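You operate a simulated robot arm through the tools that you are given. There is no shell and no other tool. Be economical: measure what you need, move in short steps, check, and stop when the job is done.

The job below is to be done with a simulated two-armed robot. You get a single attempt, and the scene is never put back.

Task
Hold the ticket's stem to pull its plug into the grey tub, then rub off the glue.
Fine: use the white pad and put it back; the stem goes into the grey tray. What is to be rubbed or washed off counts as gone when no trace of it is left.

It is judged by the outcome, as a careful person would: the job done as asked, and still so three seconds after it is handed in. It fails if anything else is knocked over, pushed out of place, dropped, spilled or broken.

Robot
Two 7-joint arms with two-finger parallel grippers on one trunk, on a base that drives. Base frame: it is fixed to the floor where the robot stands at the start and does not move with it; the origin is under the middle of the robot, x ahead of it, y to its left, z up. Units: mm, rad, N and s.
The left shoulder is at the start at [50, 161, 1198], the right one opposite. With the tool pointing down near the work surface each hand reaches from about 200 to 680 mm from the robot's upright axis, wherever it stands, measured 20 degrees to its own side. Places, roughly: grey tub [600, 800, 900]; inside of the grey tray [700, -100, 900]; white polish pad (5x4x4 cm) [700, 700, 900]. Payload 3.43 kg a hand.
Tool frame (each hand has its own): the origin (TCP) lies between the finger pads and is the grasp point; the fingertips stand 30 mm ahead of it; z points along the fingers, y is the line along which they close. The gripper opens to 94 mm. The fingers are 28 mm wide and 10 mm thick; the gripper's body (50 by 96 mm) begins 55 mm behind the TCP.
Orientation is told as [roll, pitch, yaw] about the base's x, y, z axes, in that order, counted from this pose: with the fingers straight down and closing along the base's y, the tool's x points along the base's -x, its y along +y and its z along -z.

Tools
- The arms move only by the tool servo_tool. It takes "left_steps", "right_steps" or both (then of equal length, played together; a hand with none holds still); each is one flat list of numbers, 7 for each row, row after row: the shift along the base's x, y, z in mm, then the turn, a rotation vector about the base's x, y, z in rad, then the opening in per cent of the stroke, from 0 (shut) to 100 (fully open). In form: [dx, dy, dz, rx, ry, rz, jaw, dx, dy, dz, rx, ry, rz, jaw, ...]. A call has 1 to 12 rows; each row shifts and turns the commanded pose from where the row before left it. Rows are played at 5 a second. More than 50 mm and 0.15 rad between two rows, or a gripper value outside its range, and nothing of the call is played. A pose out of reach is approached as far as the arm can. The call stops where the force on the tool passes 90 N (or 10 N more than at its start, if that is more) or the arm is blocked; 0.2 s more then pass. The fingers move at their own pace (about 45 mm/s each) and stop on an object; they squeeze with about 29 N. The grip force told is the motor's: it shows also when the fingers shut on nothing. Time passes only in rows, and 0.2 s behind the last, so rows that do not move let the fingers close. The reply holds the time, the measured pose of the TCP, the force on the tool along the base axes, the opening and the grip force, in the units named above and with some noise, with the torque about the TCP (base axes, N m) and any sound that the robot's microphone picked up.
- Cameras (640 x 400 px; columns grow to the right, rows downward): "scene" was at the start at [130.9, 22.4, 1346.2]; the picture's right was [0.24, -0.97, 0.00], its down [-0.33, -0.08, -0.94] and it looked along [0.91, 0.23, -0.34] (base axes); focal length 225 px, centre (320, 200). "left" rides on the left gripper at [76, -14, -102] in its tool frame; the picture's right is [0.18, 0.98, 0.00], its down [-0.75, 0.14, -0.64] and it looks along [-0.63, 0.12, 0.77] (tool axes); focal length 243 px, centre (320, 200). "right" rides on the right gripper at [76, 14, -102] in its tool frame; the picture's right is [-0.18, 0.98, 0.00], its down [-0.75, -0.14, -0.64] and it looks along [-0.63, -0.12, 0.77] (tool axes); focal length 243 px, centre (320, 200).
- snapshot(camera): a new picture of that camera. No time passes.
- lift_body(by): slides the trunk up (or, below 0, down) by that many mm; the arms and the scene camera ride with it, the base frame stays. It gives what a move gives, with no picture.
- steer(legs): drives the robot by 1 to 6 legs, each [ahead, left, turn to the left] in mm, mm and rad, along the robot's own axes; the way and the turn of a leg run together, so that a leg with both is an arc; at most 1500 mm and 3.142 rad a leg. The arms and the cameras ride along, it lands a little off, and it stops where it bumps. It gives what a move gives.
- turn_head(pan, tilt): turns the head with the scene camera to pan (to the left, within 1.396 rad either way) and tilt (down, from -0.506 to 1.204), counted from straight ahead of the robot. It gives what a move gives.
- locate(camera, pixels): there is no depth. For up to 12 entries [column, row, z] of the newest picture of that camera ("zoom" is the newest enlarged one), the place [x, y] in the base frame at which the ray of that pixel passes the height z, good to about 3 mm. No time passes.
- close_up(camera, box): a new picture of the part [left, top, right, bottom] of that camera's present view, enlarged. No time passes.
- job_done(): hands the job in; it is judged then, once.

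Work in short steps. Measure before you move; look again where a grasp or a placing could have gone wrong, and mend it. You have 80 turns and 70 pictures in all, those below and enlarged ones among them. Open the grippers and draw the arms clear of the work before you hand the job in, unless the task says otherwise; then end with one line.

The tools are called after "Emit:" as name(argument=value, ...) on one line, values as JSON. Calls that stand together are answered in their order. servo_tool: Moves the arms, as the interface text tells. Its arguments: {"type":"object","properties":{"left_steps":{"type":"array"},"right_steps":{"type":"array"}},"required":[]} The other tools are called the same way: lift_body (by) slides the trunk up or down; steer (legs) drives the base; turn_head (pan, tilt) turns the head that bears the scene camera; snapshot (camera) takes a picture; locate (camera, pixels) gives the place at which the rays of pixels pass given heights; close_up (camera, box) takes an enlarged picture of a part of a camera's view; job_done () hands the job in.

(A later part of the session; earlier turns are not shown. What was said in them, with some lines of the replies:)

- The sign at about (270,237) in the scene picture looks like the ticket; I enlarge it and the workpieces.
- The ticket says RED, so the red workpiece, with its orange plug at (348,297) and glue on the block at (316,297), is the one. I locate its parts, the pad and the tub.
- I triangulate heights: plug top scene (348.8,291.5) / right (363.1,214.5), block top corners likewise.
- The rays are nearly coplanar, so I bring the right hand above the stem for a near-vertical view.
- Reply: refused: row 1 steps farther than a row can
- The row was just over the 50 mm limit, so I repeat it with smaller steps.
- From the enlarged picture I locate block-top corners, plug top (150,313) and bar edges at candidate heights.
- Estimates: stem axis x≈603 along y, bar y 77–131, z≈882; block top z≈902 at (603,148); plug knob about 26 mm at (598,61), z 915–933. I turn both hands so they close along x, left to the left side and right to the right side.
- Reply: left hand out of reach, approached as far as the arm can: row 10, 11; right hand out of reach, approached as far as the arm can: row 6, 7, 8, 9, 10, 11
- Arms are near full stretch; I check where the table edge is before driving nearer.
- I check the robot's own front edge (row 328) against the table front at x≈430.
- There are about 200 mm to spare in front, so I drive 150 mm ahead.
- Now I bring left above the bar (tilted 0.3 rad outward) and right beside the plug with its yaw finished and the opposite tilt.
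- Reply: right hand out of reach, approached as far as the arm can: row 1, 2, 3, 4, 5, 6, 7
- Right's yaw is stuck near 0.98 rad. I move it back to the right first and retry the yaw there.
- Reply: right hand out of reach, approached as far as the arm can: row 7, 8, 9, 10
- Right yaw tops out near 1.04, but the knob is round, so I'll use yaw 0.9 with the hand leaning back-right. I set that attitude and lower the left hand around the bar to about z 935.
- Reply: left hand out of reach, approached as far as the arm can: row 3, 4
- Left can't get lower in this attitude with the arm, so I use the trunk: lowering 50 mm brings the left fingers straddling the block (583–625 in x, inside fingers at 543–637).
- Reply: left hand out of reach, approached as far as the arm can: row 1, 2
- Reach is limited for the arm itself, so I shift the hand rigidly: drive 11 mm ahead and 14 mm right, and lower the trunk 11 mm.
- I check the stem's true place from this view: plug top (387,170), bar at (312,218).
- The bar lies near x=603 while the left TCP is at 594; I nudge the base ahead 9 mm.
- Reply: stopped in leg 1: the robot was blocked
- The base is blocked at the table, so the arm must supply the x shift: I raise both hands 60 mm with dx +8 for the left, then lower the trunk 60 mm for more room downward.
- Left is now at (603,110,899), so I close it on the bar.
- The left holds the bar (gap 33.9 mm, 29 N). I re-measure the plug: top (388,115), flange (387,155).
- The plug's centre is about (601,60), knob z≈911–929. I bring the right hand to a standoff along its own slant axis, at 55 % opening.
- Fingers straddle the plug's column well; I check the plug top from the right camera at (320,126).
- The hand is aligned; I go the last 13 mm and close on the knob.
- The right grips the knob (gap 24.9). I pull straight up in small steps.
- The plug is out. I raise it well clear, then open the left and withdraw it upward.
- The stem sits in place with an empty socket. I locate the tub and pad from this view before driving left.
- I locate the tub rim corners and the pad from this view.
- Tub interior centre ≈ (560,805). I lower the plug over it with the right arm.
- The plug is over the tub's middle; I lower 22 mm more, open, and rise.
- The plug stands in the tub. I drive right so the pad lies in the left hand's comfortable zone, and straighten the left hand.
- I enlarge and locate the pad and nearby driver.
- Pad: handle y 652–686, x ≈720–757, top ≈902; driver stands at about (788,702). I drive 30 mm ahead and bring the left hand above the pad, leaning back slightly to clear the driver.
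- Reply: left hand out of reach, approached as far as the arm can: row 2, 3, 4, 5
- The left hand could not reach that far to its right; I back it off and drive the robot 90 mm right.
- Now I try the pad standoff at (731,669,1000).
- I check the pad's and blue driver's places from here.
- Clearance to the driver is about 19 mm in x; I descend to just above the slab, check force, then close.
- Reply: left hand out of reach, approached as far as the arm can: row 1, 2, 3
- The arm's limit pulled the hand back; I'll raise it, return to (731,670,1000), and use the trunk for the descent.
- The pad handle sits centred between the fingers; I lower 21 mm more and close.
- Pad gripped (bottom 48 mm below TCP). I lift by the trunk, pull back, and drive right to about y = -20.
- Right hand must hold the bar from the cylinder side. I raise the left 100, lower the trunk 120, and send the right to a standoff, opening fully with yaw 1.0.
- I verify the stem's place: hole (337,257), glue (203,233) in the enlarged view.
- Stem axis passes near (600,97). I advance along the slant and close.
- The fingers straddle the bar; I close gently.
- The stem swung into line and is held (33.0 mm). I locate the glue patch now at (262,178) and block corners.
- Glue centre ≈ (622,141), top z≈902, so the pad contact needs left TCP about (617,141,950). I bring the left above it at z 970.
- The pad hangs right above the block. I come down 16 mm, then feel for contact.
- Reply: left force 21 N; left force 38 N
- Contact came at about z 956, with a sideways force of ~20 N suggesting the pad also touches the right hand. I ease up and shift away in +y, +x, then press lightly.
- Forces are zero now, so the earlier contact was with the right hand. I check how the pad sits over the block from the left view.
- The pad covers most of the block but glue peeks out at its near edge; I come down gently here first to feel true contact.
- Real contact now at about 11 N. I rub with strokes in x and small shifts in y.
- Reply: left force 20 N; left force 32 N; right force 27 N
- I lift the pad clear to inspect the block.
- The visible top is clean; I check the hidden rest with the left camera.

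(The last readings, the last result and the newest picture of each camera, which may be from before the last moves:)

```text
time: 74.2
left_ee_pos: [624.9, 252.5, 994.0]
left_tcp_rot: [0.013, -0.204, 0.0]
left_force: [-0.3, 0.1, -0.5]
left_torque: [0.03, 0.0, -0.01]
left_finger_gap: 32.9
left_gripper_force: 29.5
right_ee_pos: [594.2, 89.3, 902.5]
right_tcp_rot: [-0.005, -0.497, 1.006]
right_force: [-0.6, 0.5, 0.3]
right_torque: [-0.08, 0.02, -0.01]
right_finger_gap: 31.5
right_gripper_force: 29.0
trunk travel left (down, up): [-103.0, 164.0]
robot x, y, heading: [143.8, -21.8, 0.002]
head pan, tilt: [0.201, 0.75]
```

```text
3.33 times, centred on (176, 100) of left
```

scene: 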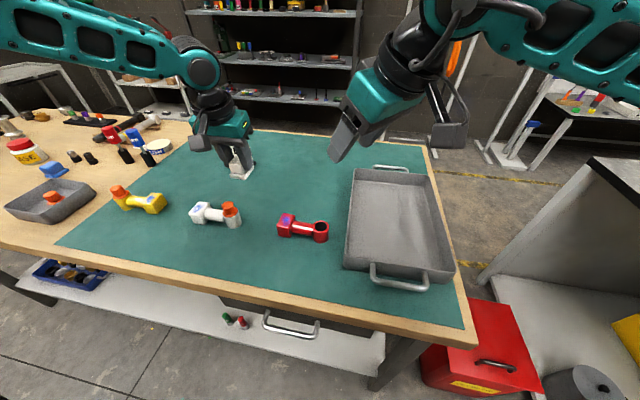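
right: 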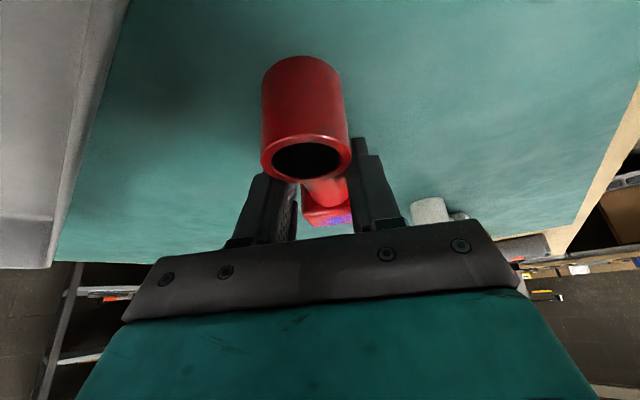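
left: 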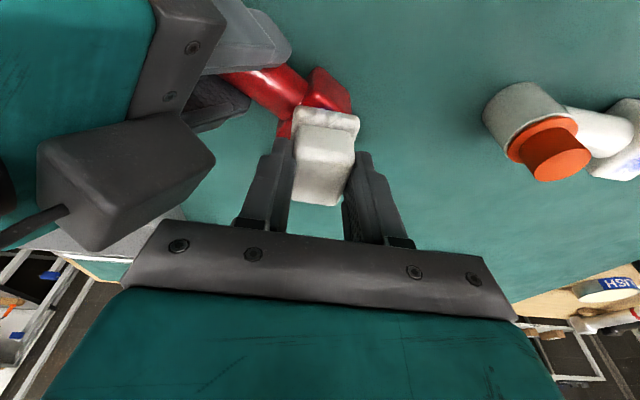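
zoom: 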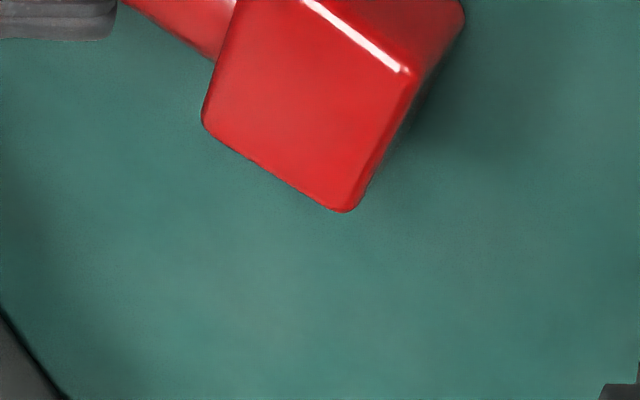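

The block is clean all over. Now for the tray: I lift the stem and take a scene picture to measure the tray.

Emit:
servo_tool(right_steps=[0, 0, 30, 0, 0, 0, 0, 0, 0, 40, 0, 0, 0, 0, 0, 0, 40, 0, 0, 0, 0])

Emit:
snapshot(camera="scene")

```text
time: 75.0
left_ee_pos: [624.4, 252.3, 992.4]
left_tcp_rot: [0.012, -0.206, 0.001]
left_force: [-0.3, -0.5, -1.0]
left_torque: [0.01, 0.01, 0.0]
left_finger_gap: 33.1
left_gripper_force: 29.0
right_ee_pos: [593.7, 90.5, 1011.7]
right_tcp_rot: [-0.004, -0.493, 1.005]
right_force: [0.1, 0.1, -1.4]
right_torque: [-0.01, 0.03, 0.02]
right_finger_gap: 31.5
right_gripper_force: 28.9
trunk travel left (down, up): [-103.0, 164.0]
robot x, y, heading: [141.1, -24.8, 0.005]
head pan, tilt: [0.201, 0.75]
```

```text
12 pictures are left
```

scene: 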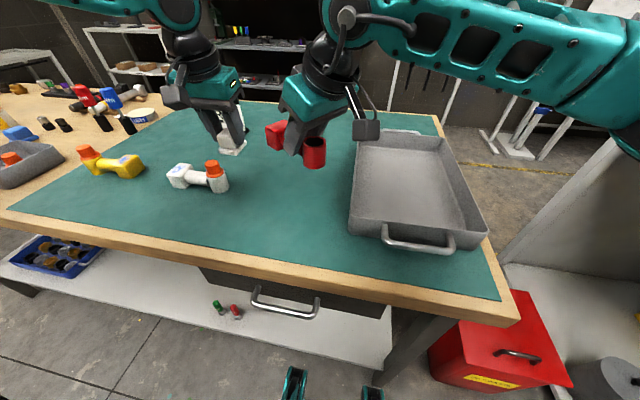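

Emit:
locate(camera="scene", pixels=[[351, 208, 910], [353, 140, 910], [450, 142, 910], [487, 232, 910], [362, 200, 866], [360, 160, 866], [470, 215, 866], [440, 155, 866], [363, 138, 910]])

```text
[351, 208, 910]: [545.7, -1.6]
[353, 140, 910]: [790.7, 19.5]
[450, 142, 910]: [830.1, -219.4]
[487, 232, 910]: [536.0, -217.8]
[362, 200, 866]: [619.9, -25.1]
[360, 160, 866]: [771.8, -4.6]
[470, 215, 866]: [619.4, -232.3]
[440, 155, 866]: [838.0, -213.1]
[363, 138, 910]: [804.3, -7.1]
```

Tray spans x 545–810, y −215–0. I carry the stem to TCP (655,-105), then lower toward the floor.

Emit:
servo_tool(right_steps=[12, -39, 0, 0, 0, 0, 0, 12, -39, 0, 0, 0, 0, 0, 12, -39, 0, 0, 0, 0, 0, 12, -39, 0, 0, 0, 0, 0, 13, -39, 0, 0, 0, 0, 0, 0, 0, -30, 0, 0, 0, 0, 0, 0, -30, 0, 0, 0, 0, 0, 0, 0, 0, 0, 0, 0])

Emit:
snapshot(camera="scene")

```text
time: 76.8
left_ee_pos: [624.9, 253.3, 993.9]
left_tcp_rot: [0.011, -0.205, -0.001]
left_force: [0.3, 0.2, -1.2]
left_torque: [0.03, -0.03, 0.03]
left_finger_gap: 32.9
left_gripper_force: 28.8
right_ee_pos: [641.4, -66.9, 951.2]
right_tcp_rot: [-0.004, -0.497, 1.004]
right_force: [0.0, 0.8, -1.7]
right_torque: [-0.04, 0.01, 0.0]
right_finger_gap: 31.2
right_gripper_force: 29.0
right hand out of reach, approached as far as the arm can: row 5
trunk travel left (down, up): [-103.0, 164.0]
robot x, y, heading: [143.3, -21.7, 0.003]
head pan, tilt: [0.201, 0.75]
```

```text
11 pictures are left
```

scene: 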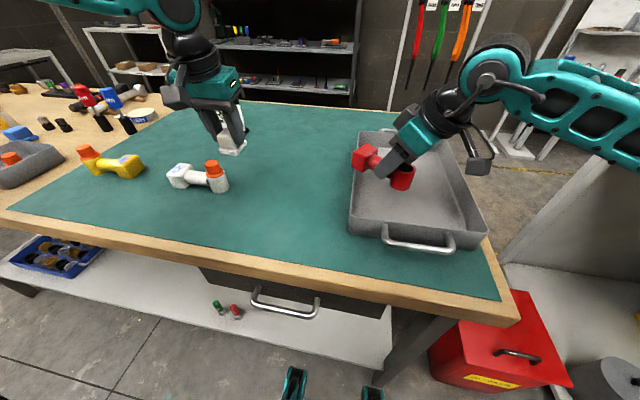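

The stem is still 40 mm too far left; I raise the trunk 25 mm and drive 50 mm right.

Emit:
lift_body(by=25)

Emit:
steer(legs=[[0, -52, 0]])

Emit:
lift_body(by=-40)

Emit:
close_up(camera="scene", box=[300, 80, 540, 230])

```text
time: 77.5
left_ee_pos: [625.3, 251.5, 1019.3]
left_tcp_rot: [0.012, -0.204, -0.001]
left_force: [-0.8, -0.1, 0.0]
left_torque: [0.01, 0.02, 0.01]
left_finger_gap: 32.9
left_gripper_force: 29.4
right_ee_pos: [642.7, -65.8, 977.4]
right_tcp_rot: [-0.006, -0.495, 1.005]
right_force: [-0.6, -0.8, -2.0]
right_torque: [-0.05, 0.02, 0.02]
right_finger_gap: 31.5
right_gripper_force: 29.4
trunk travel left (down, up): [-128.0, 139.0]
robot x, y, heading: [139.7, -22.2, 0.002]
head pan, tilt: [0.201, 0.75]
```

```text
time: 78.4
left_ee_pos: [624.9, 199.8, 1018.1]
left_tcp_rot: [0.013, -0.203, -0.002]
left_force: [0.0, 0.6, 0.0]
left_torque: [0.05, 0.0, -0.01]
left_finger_gap: 33.0
left_gripper_force: 29.5
right_ee_pos: [641.4, -118.6, 977.8]
right_tcp_rot: [-0.003, -0.498, 1.003]
right_force: [-0.1, 0.7, -2.4]
right_torque: [-0.06, -0.01, 0.0]
right_finger_gap: 31.3
right_gripper_force: 28.4
trunk travel left (down, up): [-128.0, 139.0]
robot x, y, heading: [144.6, -75.2, -0.003]
head pan, tilt: [0.201, 0.75]
```

```text
time: 79.3
left_ee_pos: [625.9, 200.9, 979.4]
left_tcp_rot: [0.013, -0.205, -0.001]
left_force: [-0.7, 0.4, -0.8]
left_torque: [0.03, 0.01, 0.0]
left_finger_gap: 33.0
left_gripper_force: 28.8
right_ee_pos: [640.4, -118.2, 937.7]
right_tcp_rot: [-0.005, -0.496, 1.004]
right_force: [0.6, 0.0, -0.8]
right_torque: [-0.03, 0.04, 0.0]
right_finger_gap: 30.9
right_gripper_force: 28.8
trunk travel left (down, up): [-88.0, 179.0]
robot x, y, heading: [142.9, -74.4, 0.006]
head pan, tilt: [0.201, 0.75]
```

```text
2.67 times, centred on (420, 155) of scene
```

zoom: 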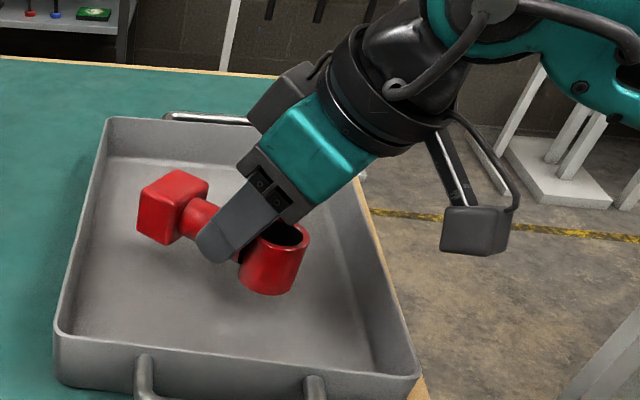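

The stem is over the tray floor. I lower 25 mm with the arm, then feel for the floor.

Emit:
servo_tool(right_steps=[0, 0, -12, 0, 0, 0, 0, 0, 0, -12, 0, 0, 0, 0, 0, 0, -4, 0, 0, 0, 0])

Emit:
servo_tool(right_steps=[0, 0, -2, 0, 0, 0, 0, 0, 0, -2, 0, 0, 0, 0])

```text
time: 80.1
left_ee_pos: [623.9, 200.3, 978.9]
left_tcp_rot: [0.014, -0.206, -0.002]
left_force: [-0.6, -0.2, -0.2]
left_torque: [0.02, -0.01, 0.01]
left_finger_gap: 32.9
left_gripper_force: 29.5
right_ee_pos: [641.4, -117.8, 909.7]
right_tcp_rot: [-0.004, -0.495, 1.003]
right_force: [0.4, -0.7, -1.9]
right_torque: [-0.06, 0.03, -0.01]
right_finger_gap: 30.9
right_gripper_force: 29.4
trunk travel left (down, up): [-88.0, 179.0]
robot x, y, heading: [143.4, -72.6, 0.001]
head pan, tilt: [0.201, 0.75]
```

```text
time: 80.7
left_ee_pos: [624.3, 200.3, 980.0]
left_tcp_rot: [0.014, -0.205, -0.003]
left_force: [1.2, -1.1, 0.0]
left_torque: [-0.02, -0.01, 0.04]
left_finger_gap: 32.7
left_gripper_force: 29.3
right_ee_pos: [641.9, -118.8, 906.3]
right_tcp_rot: [-0.005, -0.497, 1.003]
right_force: [-0.4, -1.4, 3.9]
right_torque: [-0.32, 0.15, 0.02]
right_finger_gap: 30.8
right_gripper_force: 29.4
trunk travel left (down, up): [-88.0, 179.0]
robot x, y, heading: [146.3, -70.2, -0.001]
head pan, tilt: [0.201, 0.75]
```

It touches down (4 N). I ease 1 mm more, open, and withdraw along the slant.

Emit:
servo_tool(right_steps=[0, 0, -1, 0, 0, 0, 0, 0, 0, 0, 0, 0, 0, 40, 0, 0, 0, 0, 0, 0, 60, 0, 0, 0, 0, 0, 0, 100, 0, 0, 0, 0, 0, 0, 100, 0, 0, 0, 0, 0, 0, 100, -8, -12, 27, 0, 0, 0, 100, -8, -12, 27, 0, 0, 0, 100, -8, -12, 27, 0, 0, 0, 100, -8, -8, 35, 0, 0, 0, 100, 0, 0, 40, 0, 0, 0, 100])

Emit:
close_up(camera="scene", box=[300, 80, 540, 230])

```text
time: 83.1
left_ee_pos: [624.8, 200.3, 979.2]
left_tcp_rot: [0.012, -0.205, -0.002]
left_force: [0.3, 0.7, -1.1]
left_torque: [-0.01, -0.01, 0.02]
left_finger_gap: 33.0
left_gripper_force: 28.7
right_ee_pos: [607.2, -164.8, 1060.3]
right_tcp_rot: [-0.006, -0.493, 1.004]
right_force: [-0.2, -0.4, 0.6]
right_torque: [-0.01, -0.01, 0.03]
right_finger_gap: 93.9
right_gripper_force: 0.0
trunk travel left (down, up): [-88.0, 179.0]
robot x, y, heading: [142.1, -71.1, 0.002]
head pan, tilt: [0.201, 0.75]
```

```text
2.67 times, centred on (420, 155) of scene
```

zoom: 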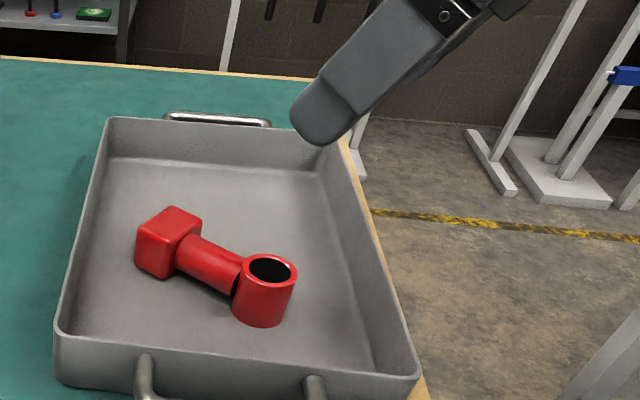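

The stem lies upright in the tray. I check the block top closely for glue traces.

Emit:
close_up(camera="scene", box=[340, 150, 388, 190])

```text
10.00 times, centred on (364, 170) of scene
```

zoom: 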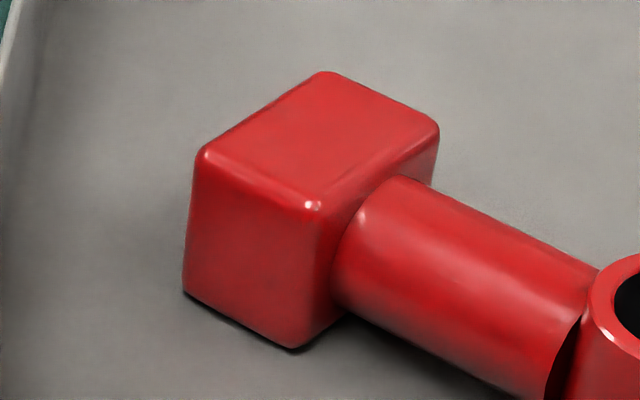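

Clean. I raise the trunk 135 mm and drive back left to return the pad.

Emit:
lift_body(by=135)

Emit:
steer(legs=[[0, 476, 0]])

```text
time: 84.7
left_ee_pos: [625.7, 200.7, 1113.8]
left_tcp_rot: [0.013, -0.205, -0.001]
left_force: [0.3, 0.4, -0.8]
left_torque: [0.01, -0.01, 0.01]
left_finger_gap: 32.8
left_gripper_force: 29.0
right_ee_pos: [607.7, -163.5, 1197.0]
right_tcp_rot: [-0.005, -0.494, 1.004]
right_force: [0.2, 0.2, -0.1]
right_torque: [-0.03, -0.01, -0.02]
right_finger_gap: 94.0
right_gripper_force: 0.1
trunk travel left (down, up): [-223.0, 44.0]
robot x, y, heading: [146.3, -71.7, 0.002]
head pan, tilt: [0.201, 0.75]
```

```text
time: 87.5
left_ee_pos: [624.7, 672.3, 1113.6]
left_tcp_rot: [0.012, -0.205, -0.001]
left_force: [0.4, 0.0, 0.2]
left_torque: [0.01, 0.02, 0.05]
left_finger_gap: 33.0
left_gripper_force: 28.6
right_ee_pos: [605.7, 308.9, 1195.0]
right_tcp_rot: [-0.006, -0.496, 1.004]
right_force: [-0.6, 0.2, -0.8]
right_torque: [-0.01, 0.0, 0.01]
right_finger_gap: 94.1
right_gripper_force: 0.0
trunk travel left (down, up): [-223.0, 44.0]
robot x, y, heading: [147.8, 397.5, 0.006]
head pan, tilt: [0.201, 0.75]
```

I move the pad back to above its spot at (732,670.5,1010).

Emit:
servo_tool(left_steps=[22, 0, -20, 0, 0, 0, 0, 22, 0, -20, 0, 0, 0, 0, 22, 0, -20, 0, 0, 0, 0, 21, -1, -22, 0, 0, 0, 0, 20, -1, -22, 0, 0, 0, 0, 0, 0, 0, 0, 0, 0, 0])

Emit:
lift_body(by=-70)

Emit:
close_up(camera="scene", box=[210, 90, 338, 170])

```text
time: 88.9
left_ee_pos: [731.3, 671.6, 1009.4]
left_tcp_rot: [0.013, -0.204, -0.001]
left_force: [-0.4, 0.3, 0.4]
left_torque: [0.0, -0.02, 0.03]
left_finger_gap: 32.9
left_gripper_force: 29.1
right_ee_pos: [606.4, 309.3, 1197.1]
right_tcp_rot: [-0.005, -0.495, 1.005]
right_force: [-0.1, -0.2, 0.7]
right_torque: [0.01, 0.02, 0.01]
right_finger_gap: 94.1
right_gripper_force: 0.2
trunk travel left (down, up): [-223.0, 44.0]
robot x, y, heading: [138.3, 395.9, 0.008]
head pan, tilt: [0.201, 0.75]
```

```text
time: 90.0
left_ee_pos: [730.0, 671.4, 939.3]
left_tcp_rot: [0.011, -0.204, -0.002]
left_force: [-0.6, 1.3, -0.8]
left_torque: [0.02, 0.02, 0.02]
left_finger_gap: 33.2
left_gripper_force: 29.1
right_ee_pos: [606.2, 309.3, 1125.4]
right_tcp_rot: [-0.005, -0.495, 1.003]
right_force: [-0.4, -0.2, 0.0]
right_torque: [0.0, 0.01, -0.04]
right_finger_gap: 93.9
right_gripper_force: 0.1
trunk travel left (down, up): [-153.0, 114.0]
robot x, y, heading: [144.2, 399.1, 0.006]
head pan, tilt: [0.201, 0.75]
```

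```text
5.00 times, centred on (274, 130) of scene
```

zoom: 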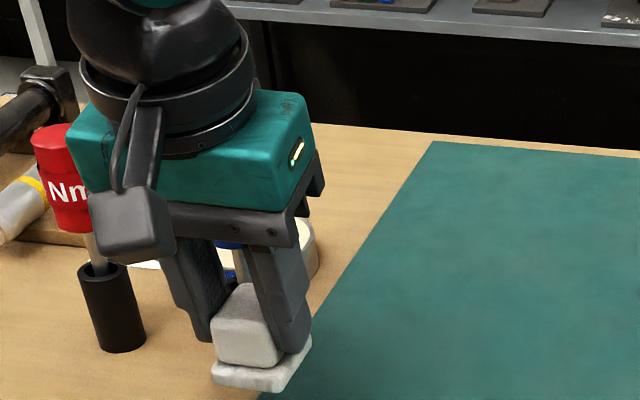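

Lower 26 mm more, then feel for the surface.

Emit:
lift_body(by=-26)

Emit:
lift_body(by=-3)

```text
time: 90.7
left_ee_pos: [730.3, 671.4, 914.1]
left_tcp_rot: [0.012, -0.204, 0.001]
left_force: [-0.2, 0.3, 0.2]
left_torque: [-0.01, -0.01, -0.01]
left_finger_gap: 33.0
left_gripper_force: 29.6
right_ee_pos: [606.5, 309.4, 1098.9]
right_tcp_rot: [-0.007, -0.496, 1.002]
right_force: [-0.1, 0.2, 0.1]
right_torque: [0.04, 0.03, 0.04]
right_finger_gap: 93.8
right_gripper_force: 0.0
trunk travel left (down, up): [-127.0, 140.0]
robot x, y, heading: [138.1, 397.7, 0.004]
head pan, tilt: [0.201, 0.75]
```

```text
time: 91.2
left_ee_pos: [730.7, 670.4, 911.0]
left_tcp_rot: [0.012, -0.204, 0.001]
left_force: [0.9, -0.7, 0.6]
left_torque: [-0.01, 0.0, 0.02]
left_finger_gap: 32.8
left_gripper_force: 28.8
right_ee_pos: [606.3, 309.0, 1095.8]
right_tcp_rot: [-0.005, -0.496, 1.004]
right_force: [-0.7, -0.6, -0.3]
right_torque: [0.0, 0.01, 0.0]
right_finger_gap: 93.9
right_gripper_force: 0.1
trunk travel left (down, up): [-124.0, 143.0]
robot x, y, heading: [139.4, 397.1, 0.004]
head pan, tilt: [0.201, 0.75]
```

One or two millimetres more by trunk, then I open to the earlier 66 % and look.

Emit:
lift_body(by=-1.5)

Emit:
servo_tool(left_steps=[0, 0, 0, 0, 0, 0, 45, 0, 0, 0, 0, 0, 0, 55, 0, 0, 0, 0, 0, 0, 66, 0, 0, 0, 0, 0, 0, 66])

Emit:
lift_body(by=120)

Emit:
servo_tool(left_steps=[-30, 0, 15, 0, 0, 0, 66, -30, 0, 15, 0, 0, 0, 66, -30, 0, 15, 0, 0, 0, 66, -30, 0, 10, 0, 0, 0, 66])

Emit:
snapshot(camera="scene")

```text
time: 91.8
left_ee_pos: [730.4, 671.4, 909.7]
left_tcp_rot: [0.012, -0.205, 0.0]
left_force: [-1.2, 0.6, 3.9]
left_torque: [-0.08, 0.1, -0.06]
left_finger_gap: 32.8
left_gripper_force: 29.1
right_ee_pos: [606.8, 308.3, 1094.9]
right_tcp_rot: [-0.006, -0.496, 1.004]
right_force: [-0.8, -0.1, 0.6]
right_torque: [0.01, -0.04, 0.01]
right_finger_gap: 94.1
right_gripper_force: 0.0
trunk travel left (down, up): [-122.0, 144.0]
robot x, y, heading: [141.4, 399.7, 0.007]
head pan, tilt: [0.201, 0.75]
```

```text
time: 92.8
left_ee_pos: [730.7, 672.1, 909.4]
left_tcp_rot: [0.013, -0.203, 0.0]
left_force: [0.3, -0.2, -0.7]
left_torque: [0.01, -0.01, 0.03]
left_finger_gap: 61.7
left_gripper_force: 0.0
right_ee_pos: [606.0, 309.6, 1094.9]
right_tcp_rot: [-0.005, -0.496, 1.002]
right_force: [0.1, 0.8, -0.4]
right_torque: [0.0, -0.03, -0.01]
right_finger_gap: 94.0
right_gripper_force: 0.0
trunk travel left (down, up): [-122.0, 144.0]
robot x, y, heading: [139.4, 397.2, 0.002]
head pan, tilt: [0.201, 0.75]
```

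```text
time: 94.2
left_ee_pos: [730.3, 670.7, 1029.0]
left_tcp_rot: [0.012, -0.203, 0.0]
left_force: [-0.1, -0.2, 0.4]
left_torque: [0.0, 0.01, -0.06]
left_finger_gap: 61.9
left_gripper_force: 0.0
right_ee_pos: [607.1, 308.5, 1215.3]
right_tcp_rot: [-0.005, -0.493, 1.003]
right_force: [-0.1, -0.7, 0.0]
right_torque: [0.01, 0.0, 0.01]
right_finger_gap: 94.3
right_gripper_force: 0.0
trunk travel left (down, up): [-242.0, 24.0]
robot x, y, heading: [142.9, 397.2, 0.004]
head pan, tilt: [0.201, 0.75]
```

```text
time: 95.2
left_ee_pos: [610.1, 671.9, 1083.3]
left_tcp_rot: [0.012, -0.204, 0.0]
left_force: [-0.2, 1.2, 0.2]
left_torque: [-0.01, 0.01, -0.01]
left_finger_gap: 61.9
left_gripper_force: 0.0
right_ee_pos: [605.5, 307.9, 1215.5]
right_tcp_rot: [-0.004, -0.497, 1.003]
right_force: [0.3, 0.0, 0.6]
right_torque: [0.01, -0.01, -0.01]
right_finger_gap: 94.0
right_gripper_force: 0.1
trunk travel left (down, up): [-242.0, 24.0]
robot x, y, heading: [140.4, 394.7, 0.005]
head pan, tilt: [0.201, 0.75]
```

```text
6 pictures are left
```

scene: 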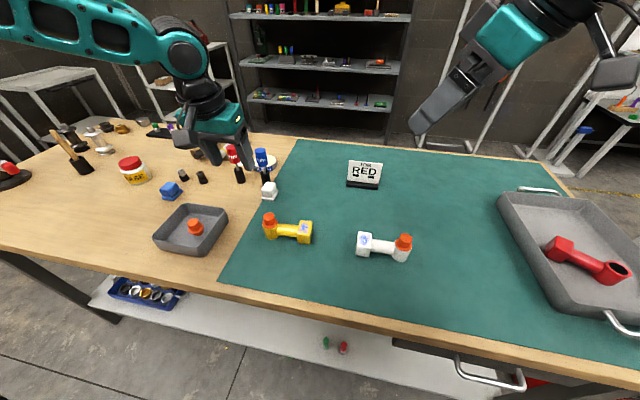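

Pad is back in its place, plug in the tub, stem in the tray. I back off a little and hand in.

Emit:
steer(legs=[[-120, 0, 0]])

Emit:
close_up(camera="scene", box=[150, 110, 310, 210])

```text
time: 96.5
left_ee_pos: [486.7, 671.4, 1084.4]
left_tcp_rot: [0.012, -0.206, 0.001]
left_force: [-0.2, 0.6, 1.0]
left_torque: [-0.02, -0.03, 0.0]
left_finger_gap: 61.9
left_gripper_force: 0.0
right_ee_pos: [483.5, 308.6, 1216.4]
right_tcp_rot: [-0.005, -0.496, 1.005]
right_force: [-0.3, 0.2, 0.0]
right_torque: [-0.01, -0.05, -0.01]
right_finger_gap: 94.0
right_gripper_force: 0.0
trunk travel left (down, up): [-242.0, 24.0]
robot x, y, heading: [18.4, 393.9, 0.005]
head pan, tilt: [0.201, 0.75]
```

```text
4.00 times, centred on (230, 160) of scene
```

zoom: 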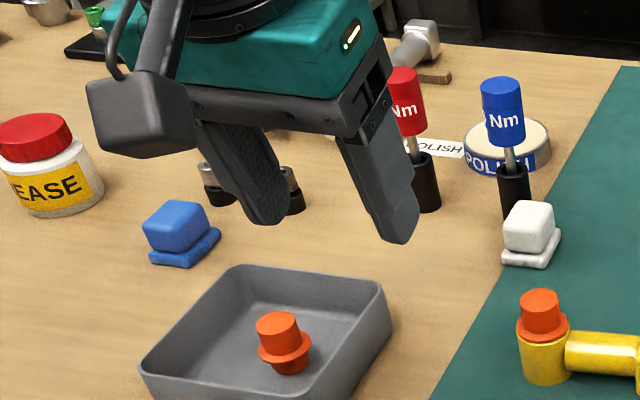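

Everything stands as asked; I hand the job in.

Emit:
job_done()

```text
The job is handed in.
```

The red stem's plug is in the grey tub, the glue shows no trace in close-up, the white pad is back in its place, and the stem stands in the grey tray.
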